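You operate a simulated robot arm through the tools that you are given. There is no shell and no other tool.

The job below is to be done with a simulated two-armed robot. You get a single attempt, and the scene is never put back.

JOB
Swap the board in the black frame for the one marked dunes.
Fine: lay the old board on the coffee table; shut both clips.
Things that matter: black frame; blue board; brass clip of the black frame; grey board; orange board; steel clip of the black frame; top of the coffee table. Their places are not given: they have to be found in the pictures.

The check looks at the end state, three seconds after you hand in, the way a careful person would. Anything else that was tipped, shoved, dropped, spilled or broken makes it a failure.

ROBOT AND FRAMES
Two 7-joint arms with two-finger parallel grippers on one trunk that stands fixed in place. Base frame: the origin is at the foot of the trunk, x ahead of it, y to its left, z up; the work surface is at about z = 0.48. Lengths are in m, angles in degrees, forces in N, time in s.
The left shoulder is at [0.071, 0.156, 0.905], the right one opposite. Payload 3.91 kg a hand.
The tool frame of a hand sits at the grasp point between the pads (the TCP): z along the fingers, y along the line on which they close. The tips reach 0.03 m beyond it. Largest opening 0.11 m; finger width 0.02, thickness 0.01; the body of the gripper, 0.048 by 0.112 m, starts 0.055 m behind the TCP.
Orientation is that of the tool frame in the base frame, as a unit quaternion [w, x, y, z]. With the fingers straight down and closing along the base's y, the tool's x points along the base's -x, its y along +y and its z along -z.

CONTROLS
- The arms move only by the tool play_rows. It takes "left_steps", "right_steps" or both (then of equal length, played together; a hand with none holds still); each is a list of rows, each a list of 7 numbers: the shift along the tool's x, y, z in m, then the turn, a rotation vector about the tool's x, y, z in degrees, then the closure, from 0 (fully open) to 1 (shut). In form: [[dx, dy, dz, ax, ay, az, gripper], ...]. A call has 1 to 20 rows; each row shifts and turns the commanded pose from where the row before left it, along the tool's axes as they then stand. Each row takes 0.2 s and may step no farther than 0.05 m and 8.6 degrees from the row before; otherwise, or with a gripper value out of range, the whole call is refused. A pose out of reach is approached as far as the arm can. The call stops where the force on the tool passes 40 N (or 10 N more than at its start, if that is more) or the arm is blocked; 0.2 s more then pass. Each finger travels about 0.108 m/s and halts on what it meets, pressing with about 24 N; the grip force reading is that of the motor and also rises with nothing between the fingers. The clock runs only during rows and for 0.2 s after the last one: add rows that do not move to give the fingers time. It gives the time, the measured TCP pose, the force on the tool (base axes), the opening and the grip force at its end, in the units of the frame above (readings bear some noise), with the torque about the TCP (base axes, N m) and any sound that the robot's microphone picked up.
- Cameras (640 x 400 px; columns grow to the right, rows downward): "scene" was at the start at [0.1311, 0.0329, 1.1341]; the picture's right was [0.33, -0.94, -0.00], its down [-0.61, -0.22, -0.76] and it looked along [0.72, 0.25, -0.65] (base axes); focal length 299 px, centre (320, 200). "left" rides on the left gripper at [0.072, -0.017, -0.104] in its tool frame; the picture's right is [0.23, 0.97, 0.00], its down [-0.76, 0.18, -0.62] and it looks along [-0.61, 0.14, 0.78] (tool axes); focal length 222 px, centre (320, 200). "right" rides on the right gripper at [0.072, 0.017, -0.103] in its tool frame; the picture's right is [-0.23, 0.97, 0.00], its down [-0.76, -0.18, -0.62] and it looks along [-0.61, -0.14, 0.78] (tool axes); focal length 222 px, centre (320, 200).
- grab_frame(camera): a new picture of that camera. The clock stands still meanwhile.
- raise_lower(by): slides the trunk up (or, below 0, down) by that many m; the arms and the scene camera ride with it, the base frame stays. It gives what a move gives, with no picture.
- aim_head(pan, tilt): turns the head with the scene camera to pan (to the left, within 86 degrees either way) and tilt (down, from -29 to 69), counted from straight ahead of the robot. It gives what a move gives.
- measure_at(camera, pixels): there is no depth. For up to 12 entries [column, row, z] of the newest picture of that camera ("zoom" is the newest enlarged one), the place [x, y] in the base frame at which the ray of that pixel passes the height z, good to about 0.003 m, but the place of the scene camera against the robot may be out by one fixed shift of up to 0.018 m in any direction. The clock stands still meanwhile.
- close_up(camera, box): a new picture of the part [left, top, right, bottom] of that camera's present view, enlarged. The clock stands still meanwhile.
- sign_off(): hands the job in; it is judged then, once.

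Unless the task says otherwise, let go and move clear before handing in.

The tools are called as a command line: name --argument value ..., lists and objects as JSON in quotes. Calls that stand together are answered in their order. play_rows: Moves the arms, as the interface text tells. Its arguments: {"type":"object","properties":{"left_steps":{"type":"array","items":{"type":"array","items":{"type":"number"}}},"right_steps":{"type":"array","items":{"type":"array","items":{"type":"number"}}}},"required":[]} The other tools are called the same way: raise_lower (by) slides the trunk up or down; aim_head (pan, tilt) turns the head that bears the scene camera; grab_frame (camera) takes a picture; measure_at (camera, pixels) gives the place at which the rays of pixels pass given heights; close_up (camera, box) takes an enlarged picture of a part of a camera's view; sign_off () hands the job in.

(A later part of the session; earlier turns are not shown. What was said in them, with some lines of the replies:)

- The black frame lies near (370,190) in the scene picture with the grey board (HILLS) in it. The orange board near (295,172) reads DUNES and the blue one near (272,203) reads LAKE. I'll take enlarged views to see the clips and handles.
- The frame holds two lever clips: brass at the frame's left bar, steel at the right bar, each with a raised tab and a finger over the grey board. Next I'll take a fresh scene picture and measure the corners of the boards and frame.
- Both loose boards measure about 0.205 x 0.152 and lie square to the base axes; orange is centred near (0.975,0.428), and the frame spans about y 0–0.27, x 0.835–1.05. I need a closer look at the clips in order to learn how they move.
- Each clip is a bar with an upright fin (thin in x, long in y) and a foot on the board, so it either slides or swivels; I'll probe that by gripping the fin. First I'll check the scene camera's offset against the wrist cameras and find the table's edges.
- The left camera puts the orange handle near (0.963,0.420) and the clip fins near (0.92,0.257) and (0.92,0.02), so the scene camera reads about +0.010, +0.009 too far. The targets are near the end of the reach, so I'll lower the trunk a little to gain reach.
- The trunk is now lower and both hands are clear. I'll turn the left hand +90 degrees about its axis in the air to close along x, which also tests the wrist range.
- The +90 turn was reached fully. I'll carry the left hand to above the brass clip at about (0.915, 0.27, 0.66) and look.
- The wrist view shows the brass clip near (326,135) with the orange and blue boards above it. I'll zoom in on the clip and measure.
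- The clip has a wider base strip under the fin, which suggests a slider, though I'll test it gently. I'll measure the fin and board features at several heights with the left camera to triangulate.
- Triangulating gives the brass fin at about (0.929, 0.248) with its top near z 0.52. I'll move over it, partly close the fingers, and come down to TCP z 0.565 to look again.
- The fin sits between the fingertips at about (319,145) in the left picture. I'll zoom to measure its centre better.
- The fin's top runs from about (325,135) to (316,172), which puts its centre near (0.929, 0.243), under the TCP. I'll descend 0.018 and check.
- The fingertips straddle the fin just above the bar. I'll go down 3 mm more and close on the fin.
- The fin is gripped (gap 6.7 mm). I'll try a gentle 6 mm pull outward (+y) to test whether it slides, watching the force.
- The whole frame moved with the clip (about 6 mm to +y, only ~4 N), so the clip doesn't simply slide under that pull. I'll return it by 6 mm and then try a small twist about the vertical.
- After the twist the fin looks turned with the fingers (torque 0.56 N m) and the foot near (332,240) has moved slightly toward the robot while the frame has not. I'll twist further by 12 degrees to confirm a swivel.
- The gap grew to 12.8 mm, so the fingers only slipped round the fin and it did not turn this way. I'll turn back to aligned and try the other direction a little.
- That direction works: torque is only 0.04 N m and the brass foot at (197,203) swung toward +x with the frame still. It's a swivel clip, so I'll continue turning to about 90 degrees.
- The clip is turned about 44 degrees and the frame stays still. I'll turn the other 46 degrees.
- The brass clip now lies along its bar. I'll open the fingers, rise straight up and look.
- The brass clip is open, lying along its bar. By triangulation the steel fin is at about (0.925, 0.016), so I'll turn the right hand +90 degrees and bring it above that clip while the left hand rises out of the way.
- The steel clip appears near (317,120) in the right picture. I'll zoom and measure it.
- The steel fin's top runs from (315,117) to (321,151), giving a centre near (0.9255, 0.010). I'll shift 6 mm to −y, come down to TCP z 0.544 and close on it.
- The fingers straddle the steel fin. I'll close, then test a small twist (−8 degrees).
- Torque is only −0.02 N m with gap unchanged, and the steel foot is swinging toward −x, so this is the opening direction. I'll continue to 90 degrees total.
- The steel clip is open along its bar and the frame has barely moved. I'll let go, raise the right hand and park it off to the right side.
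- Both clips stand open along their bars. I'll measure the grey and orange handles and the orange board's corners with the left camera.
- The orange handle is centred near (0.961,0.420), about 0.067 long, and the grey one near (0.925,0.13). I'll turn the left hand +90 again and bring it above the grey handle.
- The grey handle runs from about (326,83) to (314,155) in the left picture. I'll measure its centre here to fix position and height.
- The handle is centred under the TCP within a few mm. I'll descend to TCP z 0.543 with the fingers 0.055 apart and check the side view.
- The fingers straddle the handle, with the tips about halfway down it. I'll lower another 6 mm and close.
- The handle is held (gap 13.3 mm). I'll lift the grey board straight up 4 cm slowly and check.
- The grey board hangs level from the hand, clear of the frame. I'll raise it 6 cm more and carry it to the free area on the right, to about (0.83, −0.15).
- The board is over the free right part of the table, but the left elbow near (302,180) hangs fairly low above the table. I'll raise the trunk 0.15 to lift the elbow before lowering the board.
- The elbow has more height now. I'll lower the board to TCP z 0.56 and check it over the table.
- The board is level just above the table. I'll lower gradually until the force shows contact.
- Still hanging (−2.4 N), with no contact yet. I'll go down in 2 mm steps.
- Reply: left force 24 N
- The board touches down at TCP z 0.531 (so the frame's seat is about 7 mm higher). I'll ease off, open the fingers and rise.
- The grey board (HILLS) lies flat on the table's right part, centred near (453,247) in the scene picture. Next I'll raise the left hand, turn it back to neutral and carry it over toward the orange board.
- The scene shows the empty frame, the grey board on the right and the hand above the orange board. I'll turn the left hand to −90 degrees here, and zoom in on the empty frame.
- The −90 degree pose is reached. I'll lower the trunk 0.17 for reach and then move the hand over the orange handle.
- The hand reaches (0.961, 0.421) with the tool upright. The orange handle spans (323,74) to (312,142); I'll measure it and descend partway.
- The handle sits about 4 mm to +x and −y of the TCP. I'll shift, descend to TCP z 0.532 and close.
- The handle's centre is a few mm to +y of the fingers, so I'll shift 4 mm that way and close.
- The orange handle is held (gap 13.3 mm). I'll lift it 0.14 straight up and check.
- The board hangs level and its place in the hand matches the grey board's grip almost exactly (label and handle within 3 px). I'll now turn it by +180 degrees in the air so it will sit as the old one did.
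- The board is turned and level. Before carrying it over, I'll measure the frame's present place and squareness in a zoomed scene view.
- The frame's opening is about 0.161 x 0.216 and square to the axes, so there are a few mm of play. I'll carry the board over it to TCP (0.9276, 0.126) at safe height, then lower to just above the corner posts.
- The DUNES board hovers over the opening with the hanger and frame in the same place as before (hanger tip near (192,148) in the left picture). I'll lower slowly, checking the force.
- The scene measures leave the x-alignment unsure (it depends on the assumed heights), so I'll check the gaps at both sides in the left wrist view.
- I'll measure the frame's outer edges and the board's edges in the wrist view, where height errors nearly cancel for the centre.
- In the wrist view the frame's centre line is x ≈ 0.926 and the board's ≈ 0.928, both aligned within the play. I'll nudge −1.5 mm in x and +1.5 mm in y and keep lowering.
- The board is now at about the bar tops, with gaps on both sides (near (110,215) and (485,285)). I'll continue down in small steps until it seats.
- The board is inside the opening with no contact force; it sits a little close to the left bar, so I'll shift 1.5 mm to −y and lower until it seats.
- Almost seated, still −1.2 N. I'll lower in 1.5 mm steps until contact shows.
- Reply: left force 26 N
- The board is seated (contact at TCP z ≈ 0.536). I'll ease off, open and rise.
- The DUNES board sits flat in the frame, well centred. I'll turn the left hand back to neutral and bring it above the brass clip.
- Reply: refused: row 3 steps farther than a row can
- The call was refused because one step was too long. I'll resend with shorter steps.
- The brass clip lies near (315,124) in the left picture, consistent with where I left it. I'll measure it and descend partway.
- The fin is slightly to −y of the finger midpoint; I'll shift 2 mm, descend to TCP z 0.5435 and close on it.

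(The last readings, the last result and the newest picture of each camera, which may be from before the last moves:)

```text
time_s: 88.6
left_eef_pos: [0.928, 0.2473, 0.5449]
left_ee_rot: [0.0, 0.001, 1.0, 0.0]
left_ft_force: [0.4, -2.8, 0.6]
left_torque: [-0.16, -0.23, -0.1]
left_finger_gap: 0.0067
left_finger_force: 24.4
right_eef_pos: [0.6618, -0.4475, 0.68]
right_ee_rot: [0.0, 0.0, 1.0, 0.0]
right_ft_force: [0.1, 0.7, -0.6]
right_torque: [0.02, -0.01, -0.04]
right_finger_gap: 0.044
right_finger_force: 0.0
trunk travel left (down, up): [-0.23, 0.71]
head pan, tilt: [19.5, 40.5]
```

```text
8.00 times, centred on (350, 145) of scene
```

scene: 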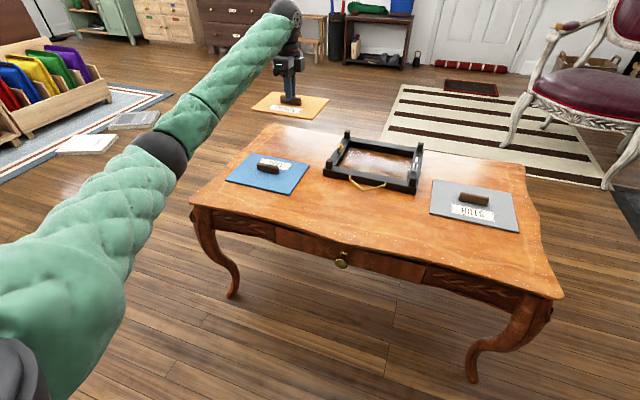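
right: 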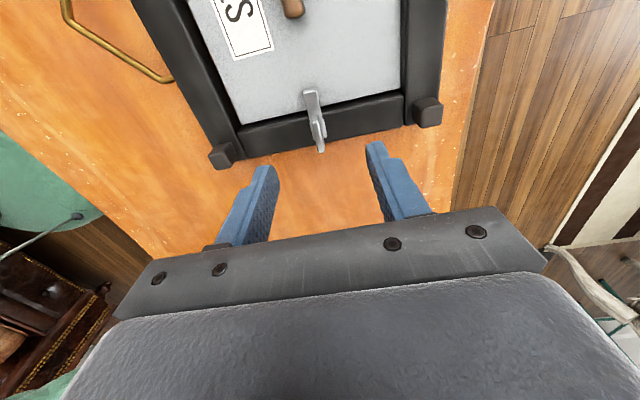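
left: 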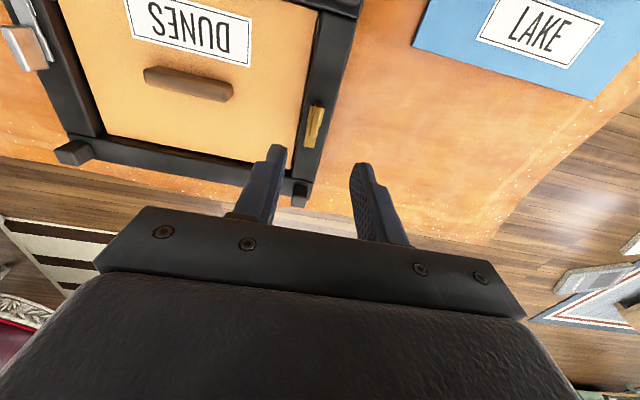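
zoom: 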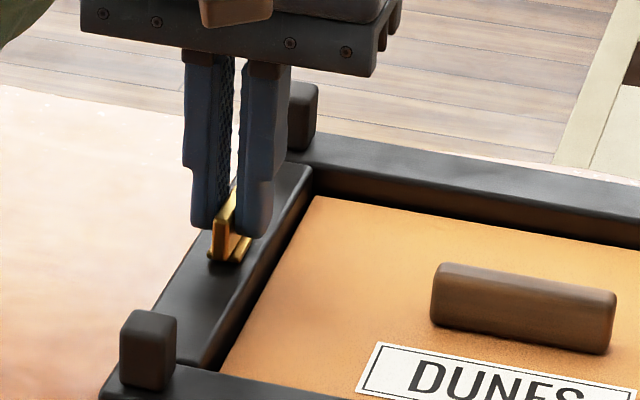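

The fin is gripped (gap 6.7 mm). I'll turn the clip back +90 degrees to close it.

play_rows --left_steps '[[0, 0, 0, 0, 0, 6, 1], [0, 0, 0, 0, 0, 8, 1], [0, 0, 0, 0, 0, 8, 1], [0, 0, 0, 0, 0, 8, 1], [0, 0, 0, 0, 0, 8, 1], [0, 0, 0, 0, 0, 8, 1], [0, 0, 0, 0, 0, 0, 1]]'

close_up --camera "scene" --box '[315, 120, 435, 200]'

play_rows --left_steps '[[0, 0, 0, 0, 0, 8, 1], [0, 0, 0, 0, 0, 8, 1], [0, 0, 0, 0, 0, 8, 1], [0, 0, 0, 0, 0, 8, 1], [0, 0, 0, 0, 0, 8, 1], [0, 0, 0, 0, 0, 4, 1], [0, 0, 0, 0, 0, 0, 1]]'

close_up --camera "scene" --box '[315, 120, 435, 200]'

```text
time_s: 90.2
left_eef_pos: [0.9279, 0.2469, 0.544]
left_ee_rot: [0.0, 0.392, 0.92, 0.0]
left_ft_force: [4.8, -7.3, 10.8]
left_torque: [-0.4, -0.32, -0.01]
left_finger_gap: 0.0069
left_finger_force: 23.8
right_eef_pos: [0.6614, -0.4484, 0.6795]
right_ee_rot: [0.001, 0.0, 1.0, -0.001]
right_ft_force: [0.0, 0.5, 0.8]
right_torque: [-0.02, -0.01, 0.0]
right_finger_gap: 0.044
right_finger_force: 0.1
trunk travel left (down, up): [-0.23, 0.71]
head pan, tilt: [19.5, 40.5]
```

```text
5.00 times, centred on (375, 160) of scene
```

zoom: 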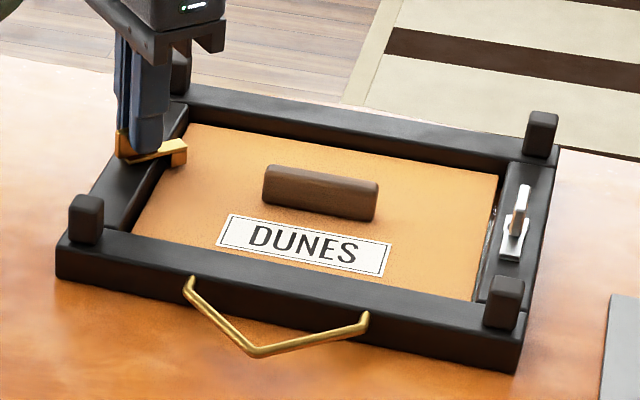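

```text
time_s: 91.8
left_eef_pos: [0.9263, 0.2477, 0.544]
left_ee_rot: [-0.001, 0.708, 0.707, 0.001]
left_ft_force: [-7.0, -4.1, 13.0]
left_torque: [0.22, 0.21, 0.0]
left_finger_gap: 0.0068
left_finger_force: 23.8
right_eef_pos: [0.662, -0.4486, 0.6801]
right_ee_rot: [0.0, 0.0, 1.0, 0.0]
right_ft_force: [0.7, 0.3, -0.8]
right_torque: [-0.01, 0.01, 0.0]
right_finger_gap: 0.0443
right_finger_force: 0.1
trunk travel left (down, up): [-0.23, 0.71]
head pan, tilt: [19.5, 40.5]
```

```text
5.00 times, centred on (375, 160) of scene
```

zoom: 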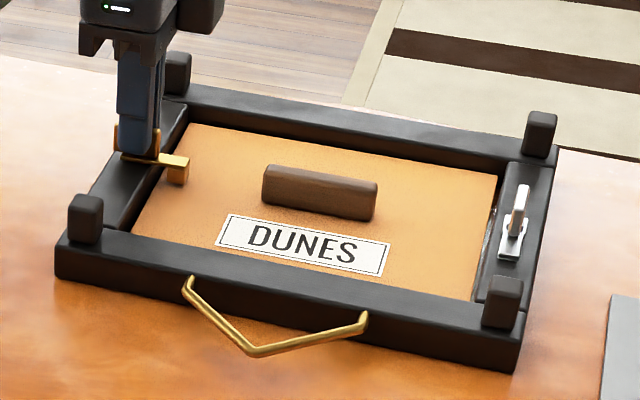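

The brass foot now lies over the DUNES board at about (178,170). I'll turn a few more degrees to be sure it meets its stop.

play_rows --left_steps '[[0, 0, 0, 0, 0, 2, 1], [0, 0, 0, 0, 0, 2, 1], [0, 0, 0, 0, 0, 0, 1]]'

close_up --camera "left" --box '[240, 100, 400, 200]'

```text
time_s: 92.6
left_eef_pos: [0.9264, 0.2478, 0.5442]
left_ee_rot: [-0.001, 0.732, 0.682, 0.0]
left_ft_force: [-6.3, 2.3, 11.8]
left_torque: [0.06, 0.14, 0.51]
left_finger_gap: 0.0068
left_finger_force: 23.9
right_eef_pos: [0.6611, -0.4484, 0.6797]
right_ee_rot: [0.001, 0.0, 1.0, 0.0]
right_ft_force: [-0.4, 0.5, 0.0]
right_torque: [0.0, 0.03, -0.01]
right_finger_gap: 0.0441
right_finger_force: 0.0
trunk travel left (down, up): [-0.23, 0.71]
head pan, tilt: [19.5, 40.5]
```

```text
4.00 times, centred on (320, 150) of left
```

zoom: 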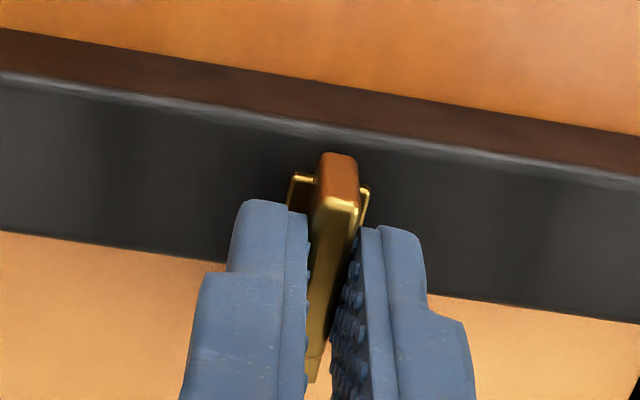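

Torque rose to 0.51 N m, so the brass clip is against its stop. I'll open and rise.

play_rows --left_steps '[[0, 0, 0, 0, 0, 0, 0.8], [0, 0, 0, 0, 0, 0, 0.7], [0, 0, 0, 0, 0, 0, 0.7], [0, 0, -0.02, 0, 0, 0, 0.7], [0, 0, -0.04, 0, 0, 0, 0.7], [0, 0, -0.04, 0, 0, 0, 0.6], [0.02, 0, -0.04, 0, 0, 0, 0.6]]'

close_up --camera "scene" --box '[315, 120, 435, 200]'

grab_frame --camera "left"

```text
time_s: 94.2
left_eef_pos: [0.9276, 0.2654, 0.6815]
left_ee_rot: [-0.001, 0.732, 0.681, 0.0]
left_ft_force: [0.0, 1.1, 0.2]
left_torque: [-0.03, 0.01, 0.0]
left_finger_gap: 0.0441
left_finger_force: 0.1
right_eef_pos: [0.662, -0.449, 0.6788]
right_ee_rot: [0.0, 0.001, 1.0, 0.001]
right_ft_force: [-0.2, -0.6, 0.3]
right_torque: [0.04, -0.01, -0.01]
right_finger_gap: 0.0441
right_finger_force: 0.1
trunk travel left (down, up): [-0.23, 0.71]
head pan, tilt: [19.5, 40.5]
```

```text
5.00 times, centred on (375, 160) of scene
```

zoom: 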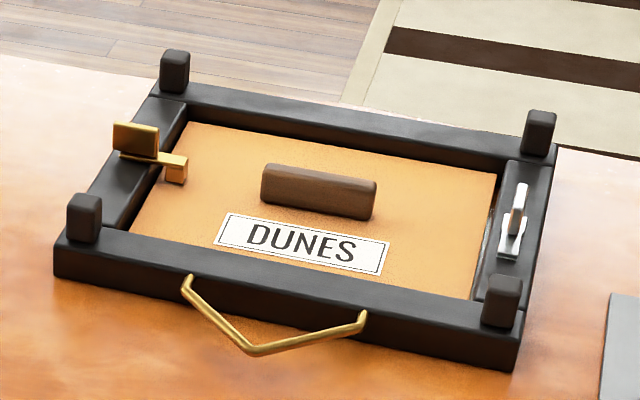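

```text
taken
```

left: 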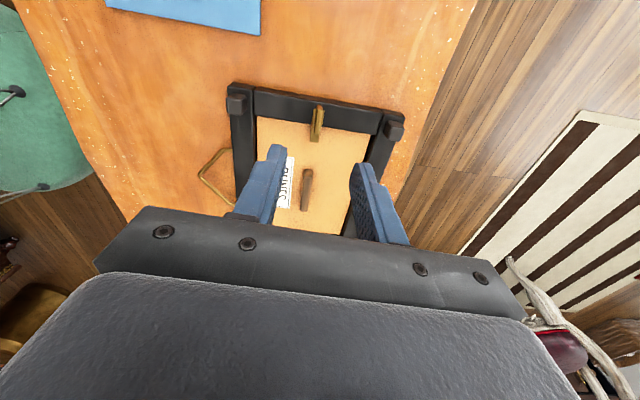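

The brass clip is shut over the new board. I'll move the left hand off to the left and bring the right hand above the steel clip.

play_rows --left_steps '[[0.04, 0, -0.02, 0, 0, -4, 0.6], [0.04, 0, -0.02, 0, 0, 0, 0.6], [0.04, 0, -0.02, 0, 0, 0, 0.6], [0.04, 0, -0.02, 0, 0, 0, 0.6], [0.03, -0.03, 0, 0, 0, 0, 0.6], [0, -0.03, 0, 0, 0, 0, 0.6], [0, -0.03, 0, 0, 0, 0, 0.6], [0, -0.03, 0, 0, 0, 0, 0.6], [0, 0, 0, 0, 0, 0, 0.6], [0, 0, 0, 0, 0, 0, 0.6], [0, 0, 0, 0, 0, 0, 0.6], [0, 0, 0, 0, 0, 0, 0.6], [0, 0, 0, 0, 0, 0, 0.6], [0, 0, 0, 0, 0, 0, 0.6]]' --right_steps '[[-0.024, 0.0416, 0, 0, 0, 0, 0.6], [-0.024, 0.0416, 0, 0, 0, 0, 0.6], [-0.024, 0.0416, 0, 0, 0, 0, 0.6], [-0.024, 0.0416, 0, 0, 0, 0, 0.6], [-0.024, 0.0416, 0, 0, 0, 0, 0.6], [-0.024, 0.0416, 0, 0, 0, 0, 0.6], [-0.024, 0.0416, 0, 0, 0, 0, 0.6], [-0.024, 0.0416, 0, 0, 0, 0, 0.6], [-0.024, 0.0416, 0, 0, 0, 0, 0.6], [-0.024, 0.0416, 0, 0, 0, 0, 0.6], [-0.024, 0.0416, 0, 0, 0, 0, 0.6], [0, 0, 0.03, 0, 0, 0, 0.6], [0, 0, 0.02, 0, 0, 0, 0.6], [0, 0, 0, 0, 0, 0, 0.6]]'

grab_frame --camera "right"

grab_frame --camera "scene"

```text
time_s: 97.2
left_eef_pos: [0.8105, 0.4572, 0.7637]
left_ee_rot: [-0.001, 0.707, 0.707, 0.0]
left_ft_force: [-0.2, 0.4, 0.8]
left_torque: [0.02, 0.01, 0.04]
left_finger_gap: 0.0439
left_finger_force: 0.0
right_eef_pos: [0.9249, 0.0105, 0.6279]
right_ee_rot: [0.0, 0.001, 1.0, 0.001]
right_ft_force: [1.2, 0.8, -0.2]
right_torque: [-0.02, 0.05, 0.01]
right_finger_gap: 0.044
right_finger_force: 0.1
trunk travel left (down, up): [-0.23, 0.71]
head pan, tilt: [19.5, 40.5]
```

```text
taken
```

right: 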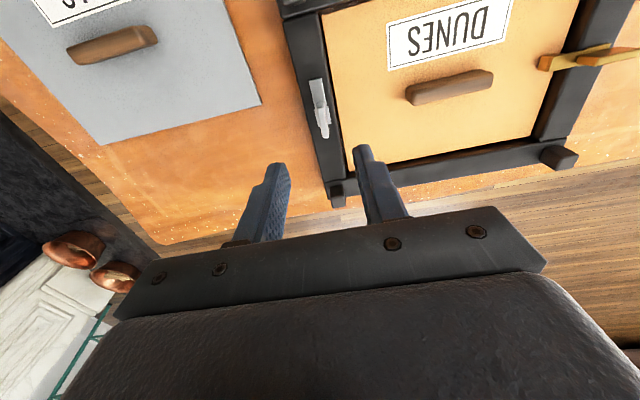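

```text
taken
```

scene: 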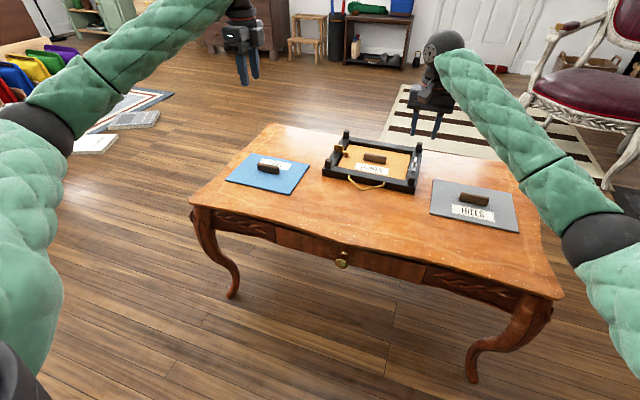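

The steel clip is near (320,108) in the right picture. I'll zoom and measure.

close_up --camera "right" --box '[270, 70, 370, 150]'

measure_at --camera "right" --pixels '[[318, 100, 0.52], [324, 132, 0.52], [321, 116, 0.52], [316, 82, 0.51]]'

```text
5.00 times, centred on (320, 110) of right
```

zoom: 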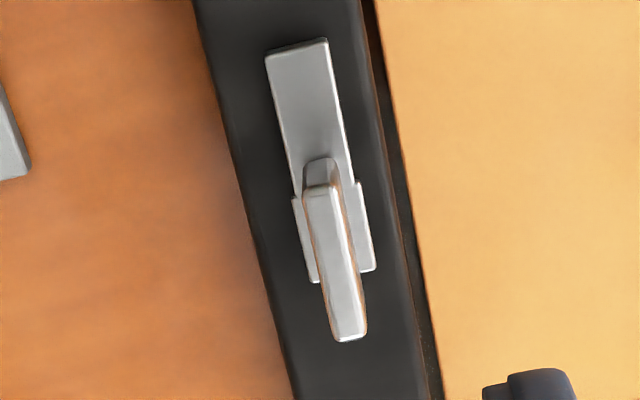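

```text
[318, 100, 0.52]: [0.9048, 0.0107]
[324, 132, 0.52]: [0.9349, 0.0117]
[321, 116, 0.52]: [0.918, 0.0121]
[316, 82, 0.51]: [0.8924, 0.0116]
```

The fin's centre is at about (0.9245, 0.0115), right under the TCP. I'll descend to z 0.544 and close on it.

play_rows --right_steps '[[0, 0.001, 0.03, 0, 0, 0, 0.65], [0, 0, 0.03, 0, 0, 0, 0.65], [0, 0, 0.014, 0, 0, 0, 0.65], [0, 0, 0.005, 0, 0, 0, 0.65], [0, 0, 0.005, 0, 0, 0, 0.7], [0, 0, 0, 0, 0, 0, 0.7]]'

close_up --camera "right" --box '[240, 100, 400, 200]'

close_up --camera "scene" --box '[375, 120, 445, 190]'

```text
time_s: 98.6
left_eef_pos: [0.8105, 0.4579, 0.7642]
left_ee_rot: [0.0, 0.707, 0.707, 0.0]
left_ft_force: [0.7, -0.3, 0.4]
left_torque: [-0.03, -0.03, 0.01]
left_finger_gap: 0.044
left_finger_force: 0.1
right_eef_pos: [0.9262, 0.0096, 0.5454]
right_ee_rot: [0.0, 0.0, 1.0, 0.0]
right_ft_force: [0.3, 0.6, 0.5]
right_torque: [-0.04, -0.03, 0.01]
right_finger_gap: 0.0329
right_finger_force: 0.0
trunk travel left (down, up): [-0.23, 0.71]
head pan, tilt: [19.5, 40.5]
```

```text
4.00 times, centred on (320, 150) of right
```

zoom: 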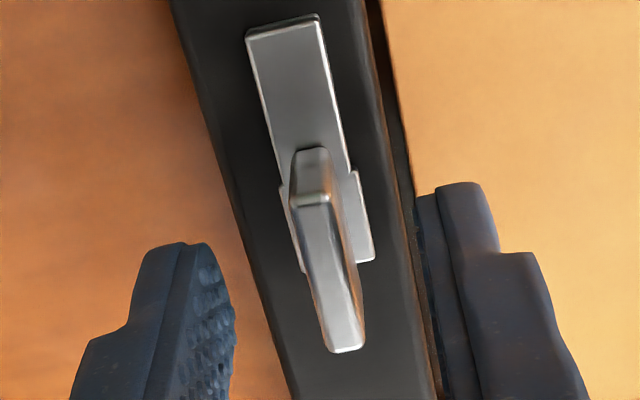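

```text
5.71 times, centred on (410, 155) of scene
```

zoom: 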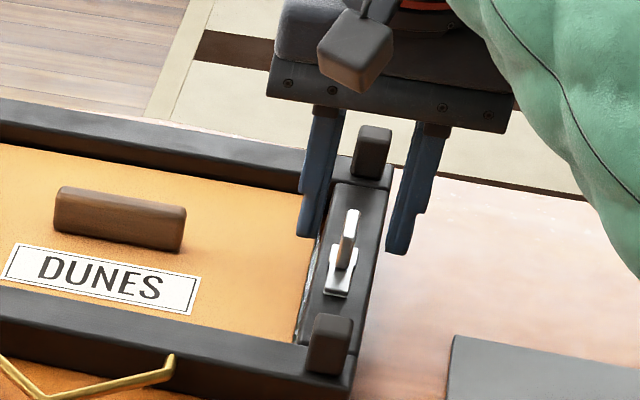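

The fingers straddle the steel fin. I'll close on it and turn +90 degrees in two parts, checking in between.

play_rows --right_steps '[[0, 0.001, 0.0015, 0, 0, 0, 0.85], [0, 0, 0, 0, 0, 0, 1], [0, 0, 0, 0, 0, 0, 1], [0, 0, 0, 0, 0, 0, 1]]'

play_rows --right_steps '[[0, 0, 0, 0, 0, 6, 1], [0, 0, 0, 0, 0, 8, 1], [0, 0, 0, 0, 0, 8, 1], [0, 0, 0, 0, 0, 8, 1], [0, 0, 0, 0, 0, 8, 1], [0, 0, 0, 0, 0, 0, 1]]'

close_up --camera "scene" --box '[315, 120, 435, 200]'

```text
time_s: 99.6
left_eef_pos: [0.811, 0.458, 0.764]
left_ee_rot: [-0.001, 0.708, 0.707, 0.0]
left_ft_force: [-0.9, 0.3, 0.3]
left_torque: [0.01, -0.02, 0.02]
left_finger_gap: 0.044
left_finger_force: 0.1
right_eef_pos: [0.9243, 0.0129, 0.5428]
right_ee_rot: [0.0, 0.0, 1.0, 0.001]
right_ft_force: [-1.6, 1.9, 0.3]
right_torque: [0.03, 0.21, -0.07]
right_finger_gap: 0.0065
right_finger_force: 24.5
trunk travel left (down, up): [-0.23, 0.71]
head pan, tilt: [19.5, 40.5]
```

```text
time_s: 101.0
left_eef_pos: [0.8059, 0.459, 0.7703]
left_ee_rot: [0.002, 0.708, 0.707, 0.003]
left_ft_force: [-0.1, -0.4, 1.1]
left_torque: [0.01, 0.0, -0.01]
left_finger_gap: 0.0439
left_finger_force: 0.1
right_eef_pos: [0.9238, 0.0106, 0.5509]
right_ee_rot: [0.004, 0.327, 0.945, 0.001]
right_ft_force: [0.3, -0.6, -6.2]
right_torque: [-0.54, -0.13, -0.04]
right_finger_gap: 0.0067
right_finger_force: 23.8
trunk travel left (down, up): [-0.23, 0.71]
head pan, tilt: [19.5, 40.5]
```

```text
5.00 times, centred on (375, 160) of scene
```

zoom: 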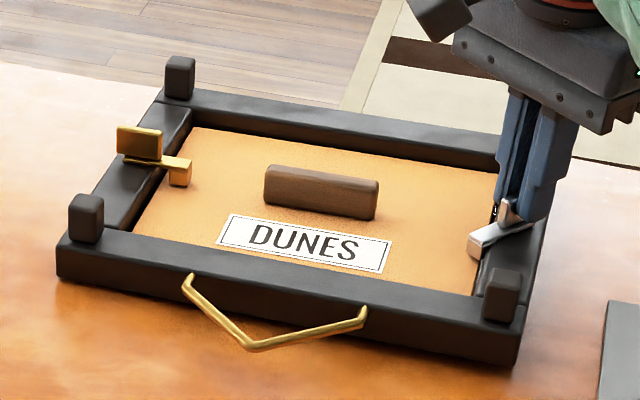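

Both hands' readings shifted upward (left +6 mm, right +8 mm), which suggests that some part of the right arm is bearing on something. I'll look at the whole scene before moving further.

grab_frame --camera "scene"

grab_frame --camera "right"

grab_frame --camera "left"

```text
taken
```

scene: 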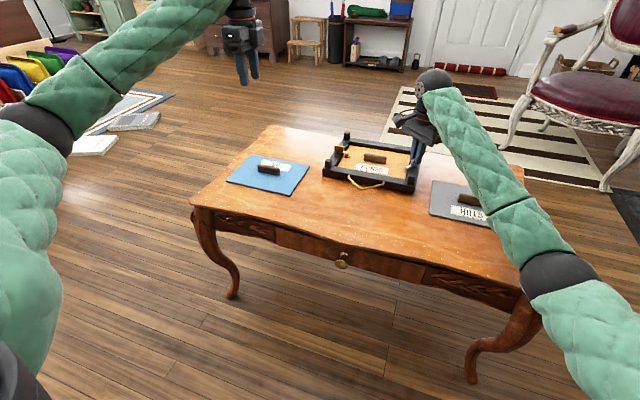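

```text
taken
```

right: 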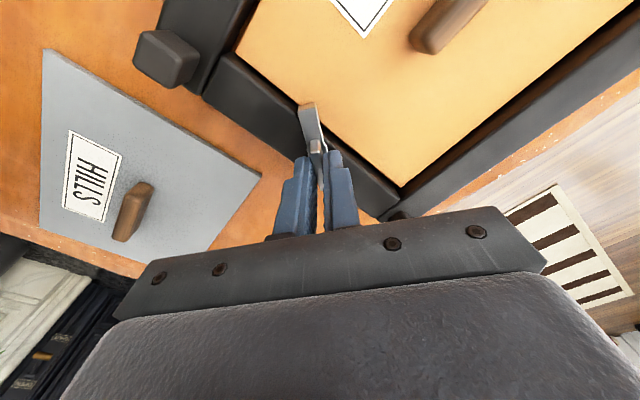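

```text
taken
```

left: 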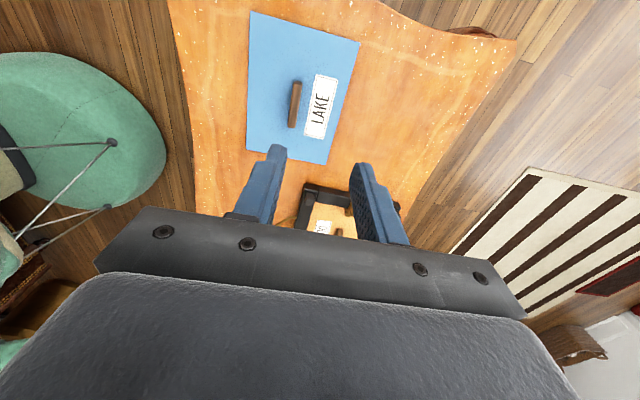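

The right elbow near (558,272) has come down onto or very near the table's near-right corner while the wrist turned. I'll let go of the fin, rise straight up, and then raise the trunk before finishing this clip.

play_rows --right_steps '[[0, 0, 0, 0, 0, 0, 0.85], [0, 0, 0, 0, 0, 0, 0.7], [0, 0, 0, 0, 0, 0, 0.7]]'

play_rows --right_steps '[[0, 0, -0.01, 0, 0, 0, 0.7], [0, 0, -0.02, 0, 0, 0, 0.7], [0, 0, -0.03, 0, 0, 0, 0.7], [0, 0, 0, 0, 0, 0, 0.7]]'

grab_frame --camera "scene"

```text
time_s: 101.8
left_eef_pos: [0.8067, 0.4571, 0.7703]
left_ee_rot: [0.003, 0.707, 0.707, 0.002]
left_ft_force: [0.5, 0.3, -0.4]
left_torque: [-0.02, 0.01, 0.01]
left_finger_gap: 0.0442
left_finger_force: 0.0
right_eef_pos: [0.9226, 0.0124, 0.5524]
right_ee_rot: [0.005, 0.326, 0.945, 0.001]
right_ft_force: [-0.3, -0.4, -0.2]
right_torque: [-0.02, 0.02, 0.01]
right_finger_gap: 0.0332
right_finger_force: 0.1
trunk travel left (down, up): [-0.23, 0.71]
head pan, tilt: [19.5, 40.5]
```

```text
time_s: 102.8
left_eef_pos: [0.8108, 0.4579, 0.7637]
left_ee_rot: [0.0, 0.707, 0.707, 0.0]
left_ft_force: [-0.7, 0.8, -0.4]
left_torque: [-0.02, 0.0, 0.02]
left_finger_gap: 0.0441
left_finger_force: 0.1
right_eef_pos: [0.9257, 0.0109, 0.6041]
right_ee_rot: [-0.001, 0.326, 0.945, 0.0]
right_ft_force: [-0.2, 1.1, -0.1]
right_torque: [-0.04, 0.0, -0.02]
right_finger_gap: 0.0332
right_finger_force: 0.0
trunk travel left (down, up): [-0.23, 0.71]
head pan, tilt: [19.5, 40.5]
```

```text
taken
```

scene: 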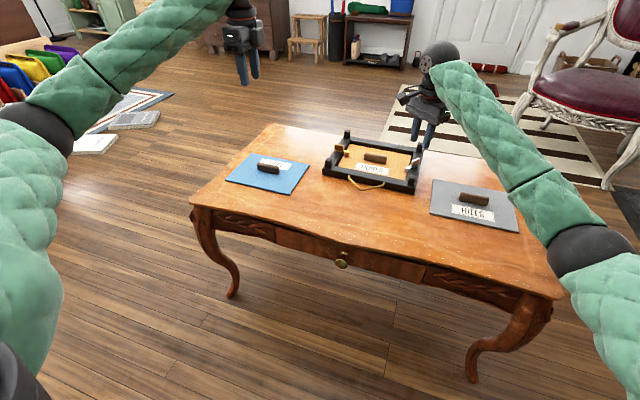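

All readings returned to normal and nothing on the table has moved. I'll raise the trunk 0.08 so that the elbow clears the table.

raise_lower --by 0.08

close_up --camera "scene" --box '[315, 130, 435, 220]'

grab_frame --camera "scene"

```text
time_s: 104.0
left_eef_pos: [0.8106, 0.4581, 0.843]
left_ee_rot: [0.0, 0.707, 0.707, 0.0]
left_ft_force: [0.1, 1.7, -0.5]
left_torque: [0.03, 0.0, -0.04]
left_finger_gap: 0.0442
left_finger_force: 0.1
right_eef_pos: [0.9253, 0.0119, 0.6841]
right_ee_rot: [0.0, 0.325, 0.946, 0.0]
right_ft_force: [1.2, -0.4, -0.4]
right_torque: [-0.01, 0.02, 0.01]
right_finger_gap: 0.033
right_finger_force: 0.1
trunk travel left (down, up): [-0.31, 0.63]
head pan, tilt: [19.5, 40.5]
```

```text
4.44 times, centred on (375, 175) of scene
```

zoom: 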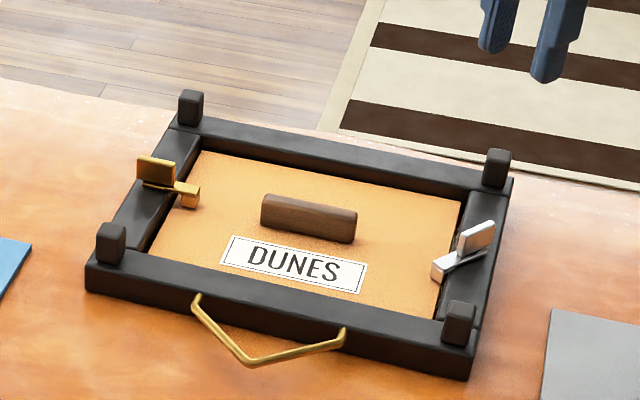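

```text
taken
```

scene: 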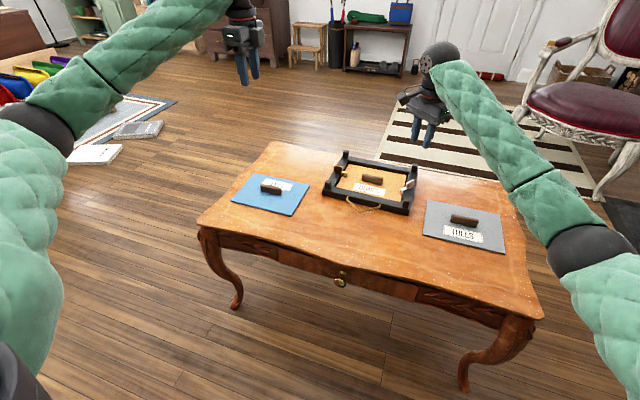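

The steel clip is partly turned and the frame is undisturbed. I'll lower the right hand to z 0.60 and look at the fin.

play_rows --right_steps '[[0, 0, 0.03, 0, 0, 0, 0.65], [0, 0, 0.03, 0, 0, 0, 0.65], [0, 0, 0.024, 0, 0, 0, 0.65], [0, 0, 0, 0, 0, 0, 0.65]]'

close_up --camera "right" --box '[240, 80, 400, 200]'

grab_frame --camera "scene"

```text
time_s: 105.0
left_eef_pos: [0.8115, 0.4577, 0.844]
left_ee_rot: [0.0, 0.707, 0.707, 0.0]
left_ft_force: [1.0, 0.1, 0.2]
left_torque: [-0.01, 0.0, 0.03]
left_finger_gap: 0.0437
left_finger_force: 0.1
right_eef_pos: [0.9256, 0.0105, 0.6]
right_ee_rot: [0.0, 0.325, 0.946, 0.0]
right_ft_force: [-0.5, -0.5, 0.5]
right_torque: [-0.02, 0.01, 0.01]
right_finger_gap: 0.0386
right_finger_force: 0.0
trunk travel left (down, up): [-0.31, 0.63]
head pan, tilt: [19.5, 40.5]
```

```text
3.33 times, centred on (320, 140) of right
```

zoom: 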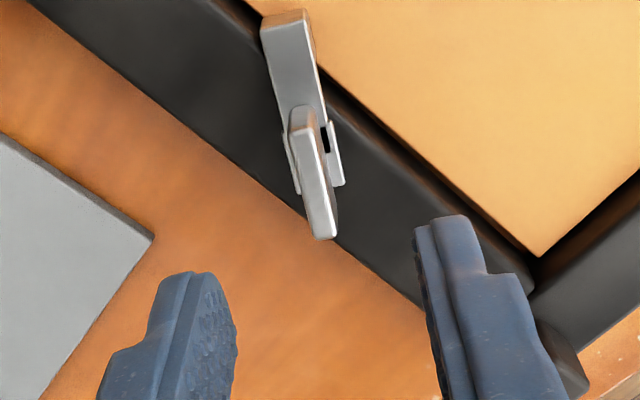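

```text
taken
```

scene: 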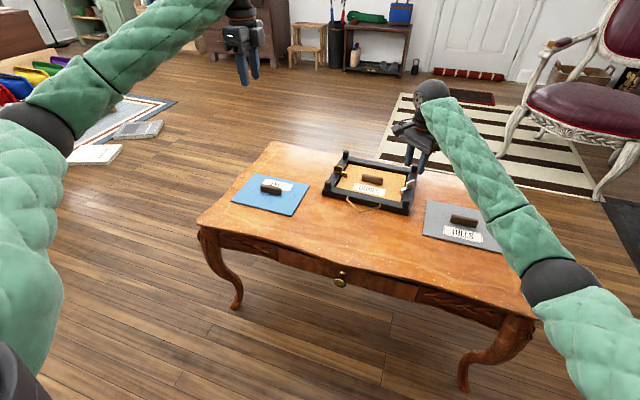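

The fin is aligned and centred between the fingers. I'll descend in steps, watching both hands' readings.

play_rows --right_steps '[[0, 0, 0.02, 0, 0, 0, 0.65], [0, 0, 0.02, 0, 0, 0, 0.65], [0, 0, 0.01, 0, 0, 0, 0.68], [0, 0, 0.006, 0, 0, 0, 0.7], [0, 0, 0, 0, 0, 0, 0.7]]'

close_up --camera "right" --box '[240, 80, 400, 200]'

grab_frame --camera "scene"

```text
time_s: 106.2
left_eef_pos: [0.8109, 0.4575, 0.8423]
left_ee_rot: [0.0, 0.707, 0.707, 0.0]
left_ft_force: [0.0, 0.4, 0.4]
left_torque: [0.04, -0.01, 0.04]
left_finger_gap: 0.0436
left_finger_force: 0.1
right_eef_pos: [0.9261, 0.0115, 0.5442]
right_ee_rot: [0.0, 0.326, 0.946, 0.001]
right_ft_force: [0.2, 0.1, 0.6]
right_torque: [0.0, 0.02, -0.03]
right_finger_gap: 0.0328
right_finger_force: 0.0
trunk travel left (down, up): [-0.31, 0.63]
head pan, tilt: [19.5, 40.5]
```

```text
3.33 times, centred on (320, 140) of right
```

zoom: 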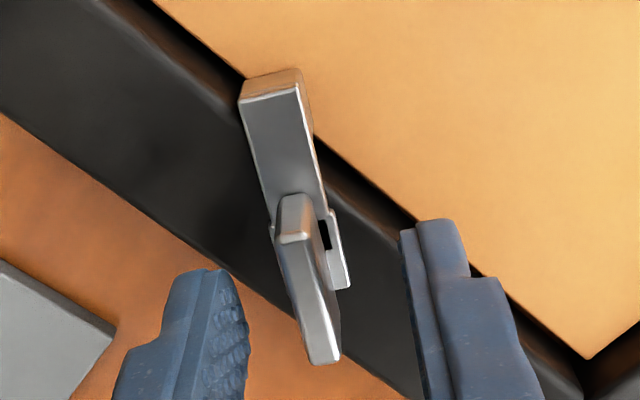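

```text
taken
```

scene: 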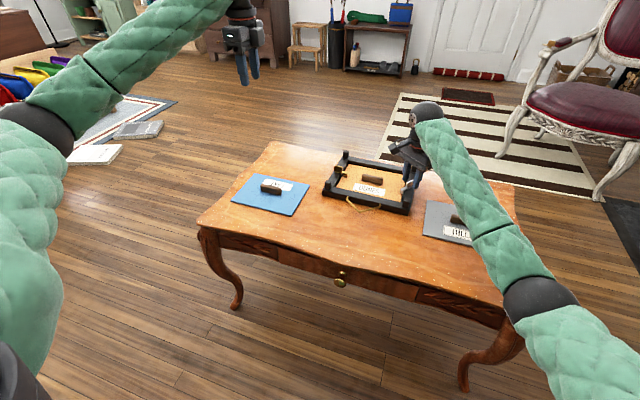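

No contact shows (left hand steady at 0.842). I'll grip the fin and turn another 24 degrees, then check.

play_rows --right_steps '[[0, 0, 0, 0, 0, 0, 0.85], [0, 0, 0, 0, 0, 0, 1], [0, 0, 0, 0, 0, 0, 1], [0, 0, 0, 0, 0, 0, 1]]'

play_rows --right_steps '[[0, 0, 0, 0, 0, 6, 1], [0, 0, 0, 0, 0, 6, 1], [0, 0, 0, 0, 0, 6, 1], [0, 0, 0, 0, 0, 6, 1], [0, 0, 0, 0, 0, 0, 1]]'

grab_frame --camera "scene"

```text
time_s: 107.2
left_eef_pos: [0.8121, 0.4584, 0.8442]
left_ee_rot: [0.0, 0.707, 0.707, -0.001]
left_ft_force: [-0.2, 0.2, 0.0]
left_torque: [0.02, -0.01, 0.0]
left_finger_gap: 0.0441
left_finger_force: 0.0
right_eef_pos: [0.9258, 0.01, 0.5438]
right_ee_rot: [0.001, 0.325, 0.946, -0.001]
right_ft_force: [-0.3, -2.7, -0.5]
right_torque: [0.02, 0.08, -0.02]
right_finger_gap: 0.0066
right_finger_force: 24.0
trunk travel left (down, up): [-0.31, 0.63]
head pan, tilt: [19.5, 40.5]
```

```text
time_s: 108.4
left_eef_pos: [0.8116, 0.4579, 0.8441]
left_ee_rot: [-0.001, 0.707, 0.707, 0.0]
left_ft_force: [-0.2, -0.4, -0.1]
left_torque: [0.01, 0.04, -0.01]
left_finger_gap: 0.0438
left_finger_force: 0.0
right_eef_pos: [0.9264, 0.0126, 0.543]
right_ee_rot: [0.0, 0.517, 0.856, -0.001]
right_ft_force: [-0.5, 0.4, 0.0]
right_torque: [-0.1, -0.09, -0.04]
right_finger_gap: 0.0066
right_finger_force: 23.9
trunk travel left (down, up): [-0.31, 0.63]
head pan, tilt: [19.5, 40.5]
```

```text
taken
```

scene: 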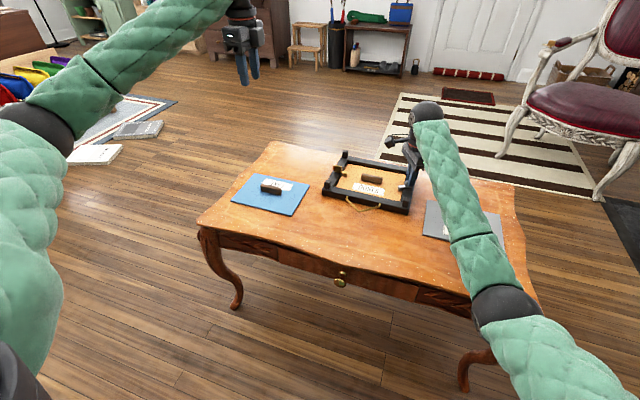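

Torque and both hands' readings are normal. I'll turn the remaining 28 degrees.

play_rows --right_steps '[[0, 0, 0, 0, 0, 6, 1], [0, 0, 0, 0, 0, 6, 1], [0, 0, 0, 0, 0, 6, 1], [0, 0, 0, 0, 0, 0, 1]]'

grab_frame --camera "scene"

close_up --camera "scene" --box '[315, 130, 435, 220]'

```text
time_s: 109.4
left_eef_pos: [0.8098, 0.4579, 0.843]
left_ee_rot: [-0.001, 0.707, 0.707, -0.001]
left_ft_force: [0.1, 0.2, 0.7]
left_torque: [-0.01, 0.0, 0.0]
left_finger_gap: 0.0439
left_finger_force: 0.1
right_eef_pos: [0.9265, 0.0112, 0.543]
right_ee_rot: [-0.001, 0.643, 0.765, 0.001]
right_ft_force: [0.9, -0.9, -0.6]
right_torque: [0.42, 0.02, -0.01]
right_finger_gap: 0.0068
right_finger_force: 23.8
trunk travel left (down, up): [-0.31, 0.63]
head pan, tilt: [19.5, 40.5]
```

```text
taken
```

scene: 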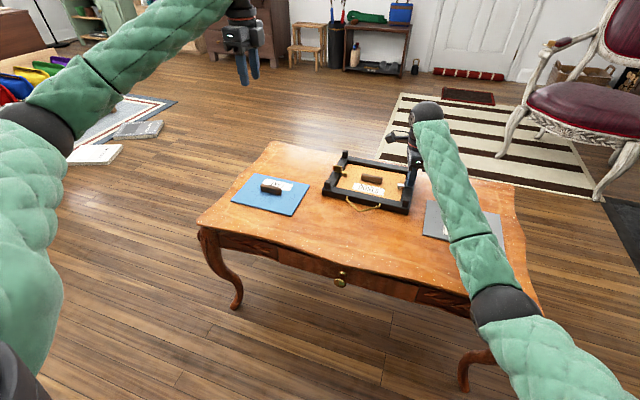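

```text
4.44 times, centred on (375, 175) of scene
```

zoom: 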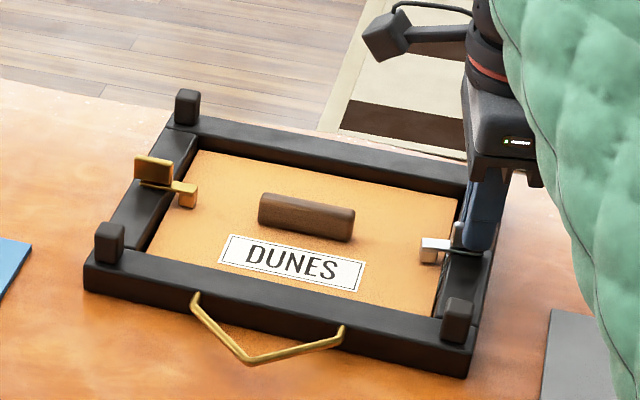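

The steel foot at (430,248) is now over the board, at about 80 degrees. I'll turn the last 10 and then a bit more to meet the stop.

play_rows --right_steps '[[0, 0, 0, 0, 0, 5, 1], [0, 0, 0, 0, 0, 5, 1], [0, 0, 0, 0, 0, 0, 1]]'

play_rows --right_steps '[[0, 0, 0, 0, 0, 2, 1], [0, 0, 0, 0, 0, 2, 1], [0, 0, 0, 0, 0, 0, 1]]'

close_up --camera "scene" --box '[315, 130, 435, 220]'

close_up --camera "right" --box '[240, 80, 400, 200]'

```text
time_s: 110.2
left_eef_pos: [0.811, 0.4576, 0.8444]
left_ee_rot: [0.0, 0.707, 0.707, 0.0]
left_ft_force: [0.1, 0.0, 0.6]
left_torque: [0.01, 0.01, -0.01]
left_finger_gap: 0.044
left_finger_force: 0.1
right_eef_pos: [0.9266, 0.0121, 0.544]
right_ee_rot: [0.0, 0.708, 0.706, 0.0]
right_ft_force: [1.2, -0.7, -0.3]
right_torque: [0.22, -0.02, 0.03]
right_finger_gap: 0.0065
right_finger_force: 23.5
trunk travel left (down, up): [-0.31, 0.63]
head pan, tilt: [19.5, 40.5]
```

```text
time_s: 111.0
left_eef_pos: [0.8114, 0.4574, 0.8431]
left_ee_rot: [0.0, 0.707, 0.707, 0.0]
left_ft_force: [-0.5, 0.5, -0.4]
left_torque: [0.03, -0.02, 0.01]
left_finger_gap: 0.0439
left_finger_force: 0.1
right_eef_pos: [0.9253, 0.0121, 0.5433]
right_ee_rot: [-0.001, 0.731, 0.682, 0.001]
right_ft_force: [-2.2, -0.2, 0.4]
right_torque: [-0.02, 0.05, 0.48]
right_finger_gap: 0.007
right_finger_force: 24.4
trunk travel left (down, up): [-0.31, 0.63]
head pan, tilt: [19.5, 40.5]
```

```text
4.44 times, centred on (375, 175) of scene
```

zoom: 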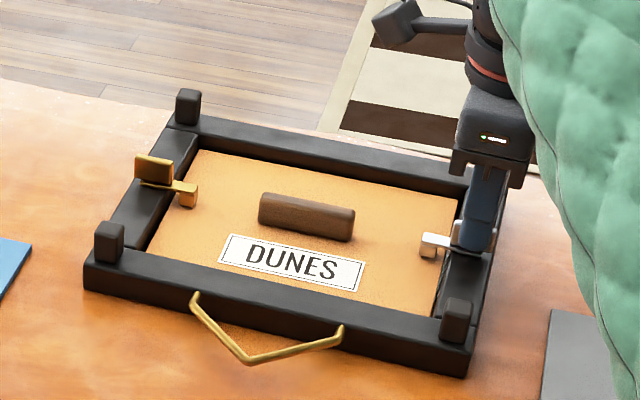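

```text
3.33 times, centred on (320, 140) of right
```

zoom: 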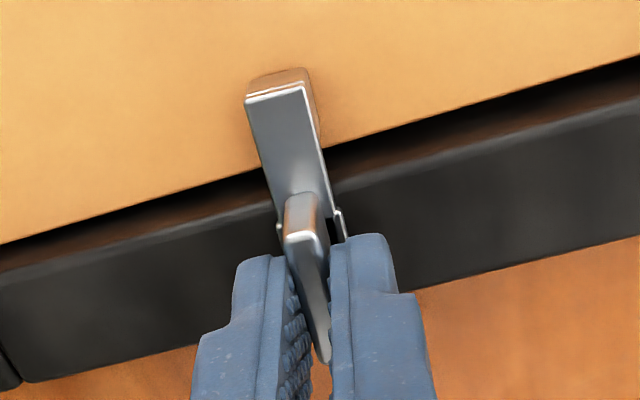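

Torque reached 0.48 N m, so the steel clip is against its stop. I'll open, rise straight up and move the right hand off to the right.

play_rows --right_steps '[[0, 0, 0, 0, 0, 0, 0.85], [0, 0, 0, 0, 0, 0, 0.7], [0, 0, 0, 0, 0, 0, 0.7], [0, 0, -0.02, 0, 0, 0, 0.7], [0, 0, -0.04, 0, 0, 0, 0.7], [0, 0, -0.045, 0, 0, 0, 0.6], [0, 0, -0.045, 0, 0, 0, 0.6], [0, 0, -0.03, 0, 0, 0, 0.6], [0, 0, 0, 0, 0, 0, 0.6]]'

grab_frame --camera "right"

close_up --camera "scene" --box '[315, 130, 435, 220]'

```text
time_s: 113.0
left_eef_pos: [0.8113, 0.4575, 0.8444]
left_ee_rot: [0.0, 0.707, 0.707, 0.0]
left_ft_force: [0.2, -0.1, -0.4]
left_torque: [0.03, 0.01, 0.0]
left_finger_gap: 0.0442
left_finger_force: 0.0
right_eef_pos: [0.9261, 0.0127, 0.7244]
right_ee_rot: [0.001, 0.731, 0.682, 0.0]
right_ft_force: [-0.8, 0.3, -0.1]
right_torque: [-0.03, -0.04, -0.02]
right_finger_gap: 0.0439
right_finger_force: 0.1
trunk travel left (down, up): [-0.31, 0.63]
head pan, tilt: [19.5, 40.5]
```

```text
taken
```

right: 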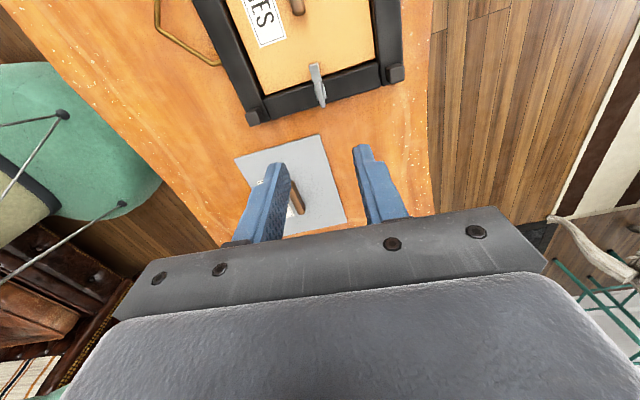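

```text
4.44 times, centred on (375, 175) of scene
```

zoom: 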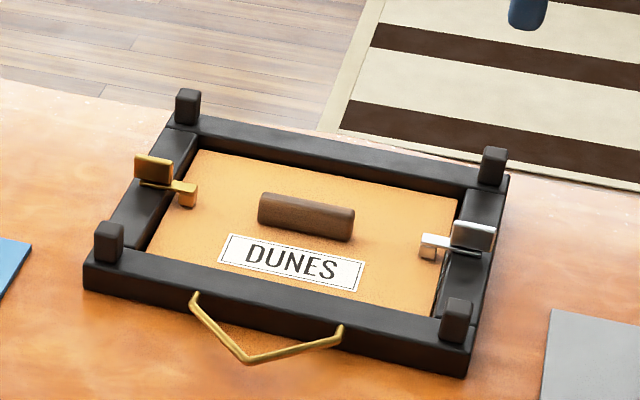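

Both clips are shut with their feet over the DUNES board. I'll raise the trunk for clearance and then withdraw the right hand to the side.

raise_lower --by 0.1

play_rows --right_steps '[[-0.03, -0.015, 0, 0, 0, 0, 0.6], [-0.04, -0.022, 0, 0, 0, 0, 0.6], [-0.04, -0.022, 0, 0, 0, 0, 0.6], [-0.04, -0.022, 0, 0, 0, 0, 0.6], [-0.04, -0.022, 0, 0, 0, 0, 0.6], [-0.04, -0.022, 0, 0, 0, 0, 0.6], [-0.04, -0.022, 0, 0, 0, 0, 0.6], [-0.04, -0.022, 0, 0, 0, 0, 0.6], [-0.04, -0.022, 0, 0, 0, 0, 0.6], [-0.04, -0.022, 0, 0, 0, 0, 0.6], [0, 0, 0, 0, 0, 0, 0.6]]'

grab_frame --camera "scene"

close_up --camera "scene" --box '[220, 140, 520, 290]'

close_up --camera "scene" --box '[315, 150, 435, 240]'

```text
time_s: 114.3
left_eef_pos: [0.8103, 0.4581, 0.9438]
left_ee_rot: [0.0, 0.707, 0.707, -0.001]
left_ft_force: [0.0, 0.0, 0.7]
left_torque: [-0.05, 0.02, -0.01]
left_finger_gap: 0.044
left_finger_force: 0.0
right_eef_pos: [0.9264, 0.013, 0.8242]
right_ee_rot: [0.0, 0.731, 0.682, 0.0]
right_ft_force: [1.0, -0.5, 0.3]
right_torque: [-0.01, 0.03, -0.01]
right_finger_gap: 0.044
right_finger_force: 0.0
trunk travel left (down, up): [-0.41, 0.53]
head pan, tilt: [19.5, 40.5]
```

```text
time_s: 116.7
left_eef_pos: [0.8123, 0.4571, 0.943]
left_ee_rot: [-0.001, 0.707, 0.707, -0.001]
left_ft_force: [0.6, 0.6, -1.0]
left_torque: [0.01, 0.02, 0.01]
left_finger_gap: 0.0442
left_finger_force: 0.2
right_eef_pos: [0.6859, -0.362, 0.8241]
right_ee_rot: [0.0, 0.731, 0.682, 0.0]
right_ft_force: [-1.0, -0.1, 0.9]
right_torque: [-0.04, -0.04, 0.01]
right_finger_gap: 0.0441
right_finger_force: 0.0
trunk travel left (down, up): [-0.41, 0.53]
head pan, tilt: [19.5, 40.5]
```

```text
taken
```

scene: 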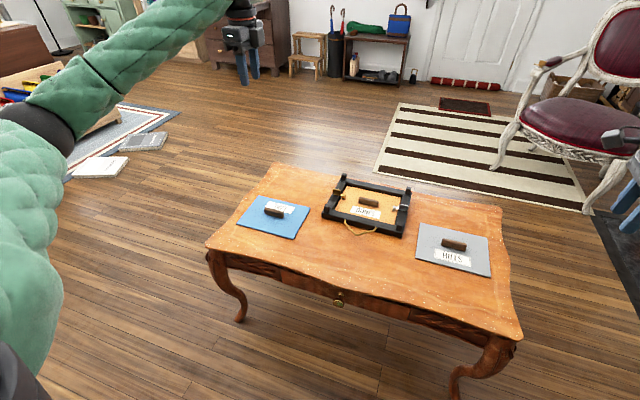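

```text
2.13 times, centred on (370, 215) of scene
```

zoom: 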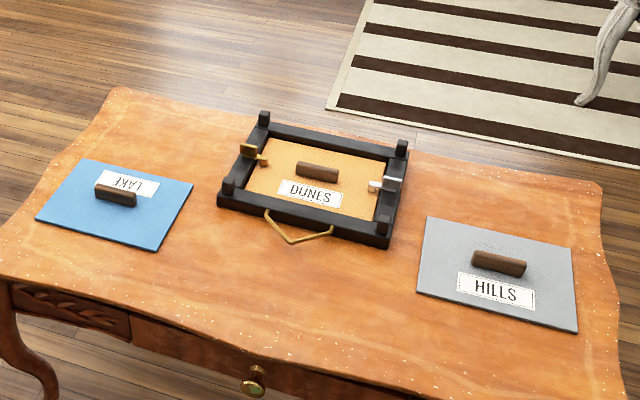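

```text
4.44 times, centred on (375, 195) of scene
```

zoom: 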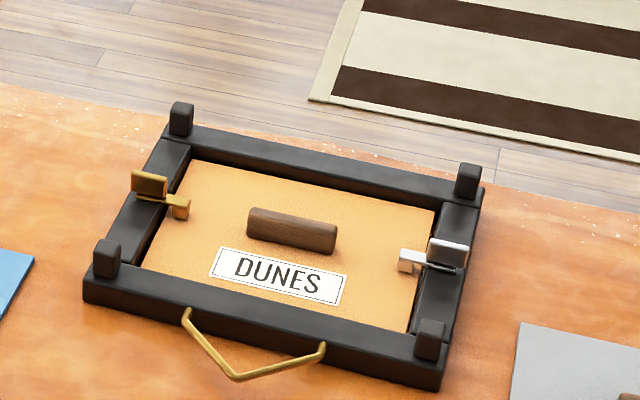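

The latest pictures show the DUNES board flat in the black frame with both clips shut over it. The grey HILLS board lies on the table at (453,247), the blue board is where it was, and both hands are clear. I'm handing in.

sign_off

```text
The job is handed in.
```

The black frame now holds the DUNES board, and the old HILLS board lies flat on the right side of the coffee table. I handed the job in but don't have the result of the check yet.

- **Clips:** both the brass and the steel clip are turned back until they stopped, with their feet over the new board.
- **Orientation:** I turned the DUNES board 180 degrees before laying it in, so it sits the way the old board did, with its label facing the same way relative to the hanger.
- **Frame position:** while finding out how the brass clip moves, I pulled the frame about 6 mm sideways and pushed it back. It ended within a few millimetres of where it started.
- **Elbow contact:** the right elbow seems to have pressed on the corner of the table while I was closing the steel clip. I let go, raised the trunk and finished from higher up; the pictures showed nothing on the table had moved.

The blue LAKE board was not touched, and both hands are clear of the table.
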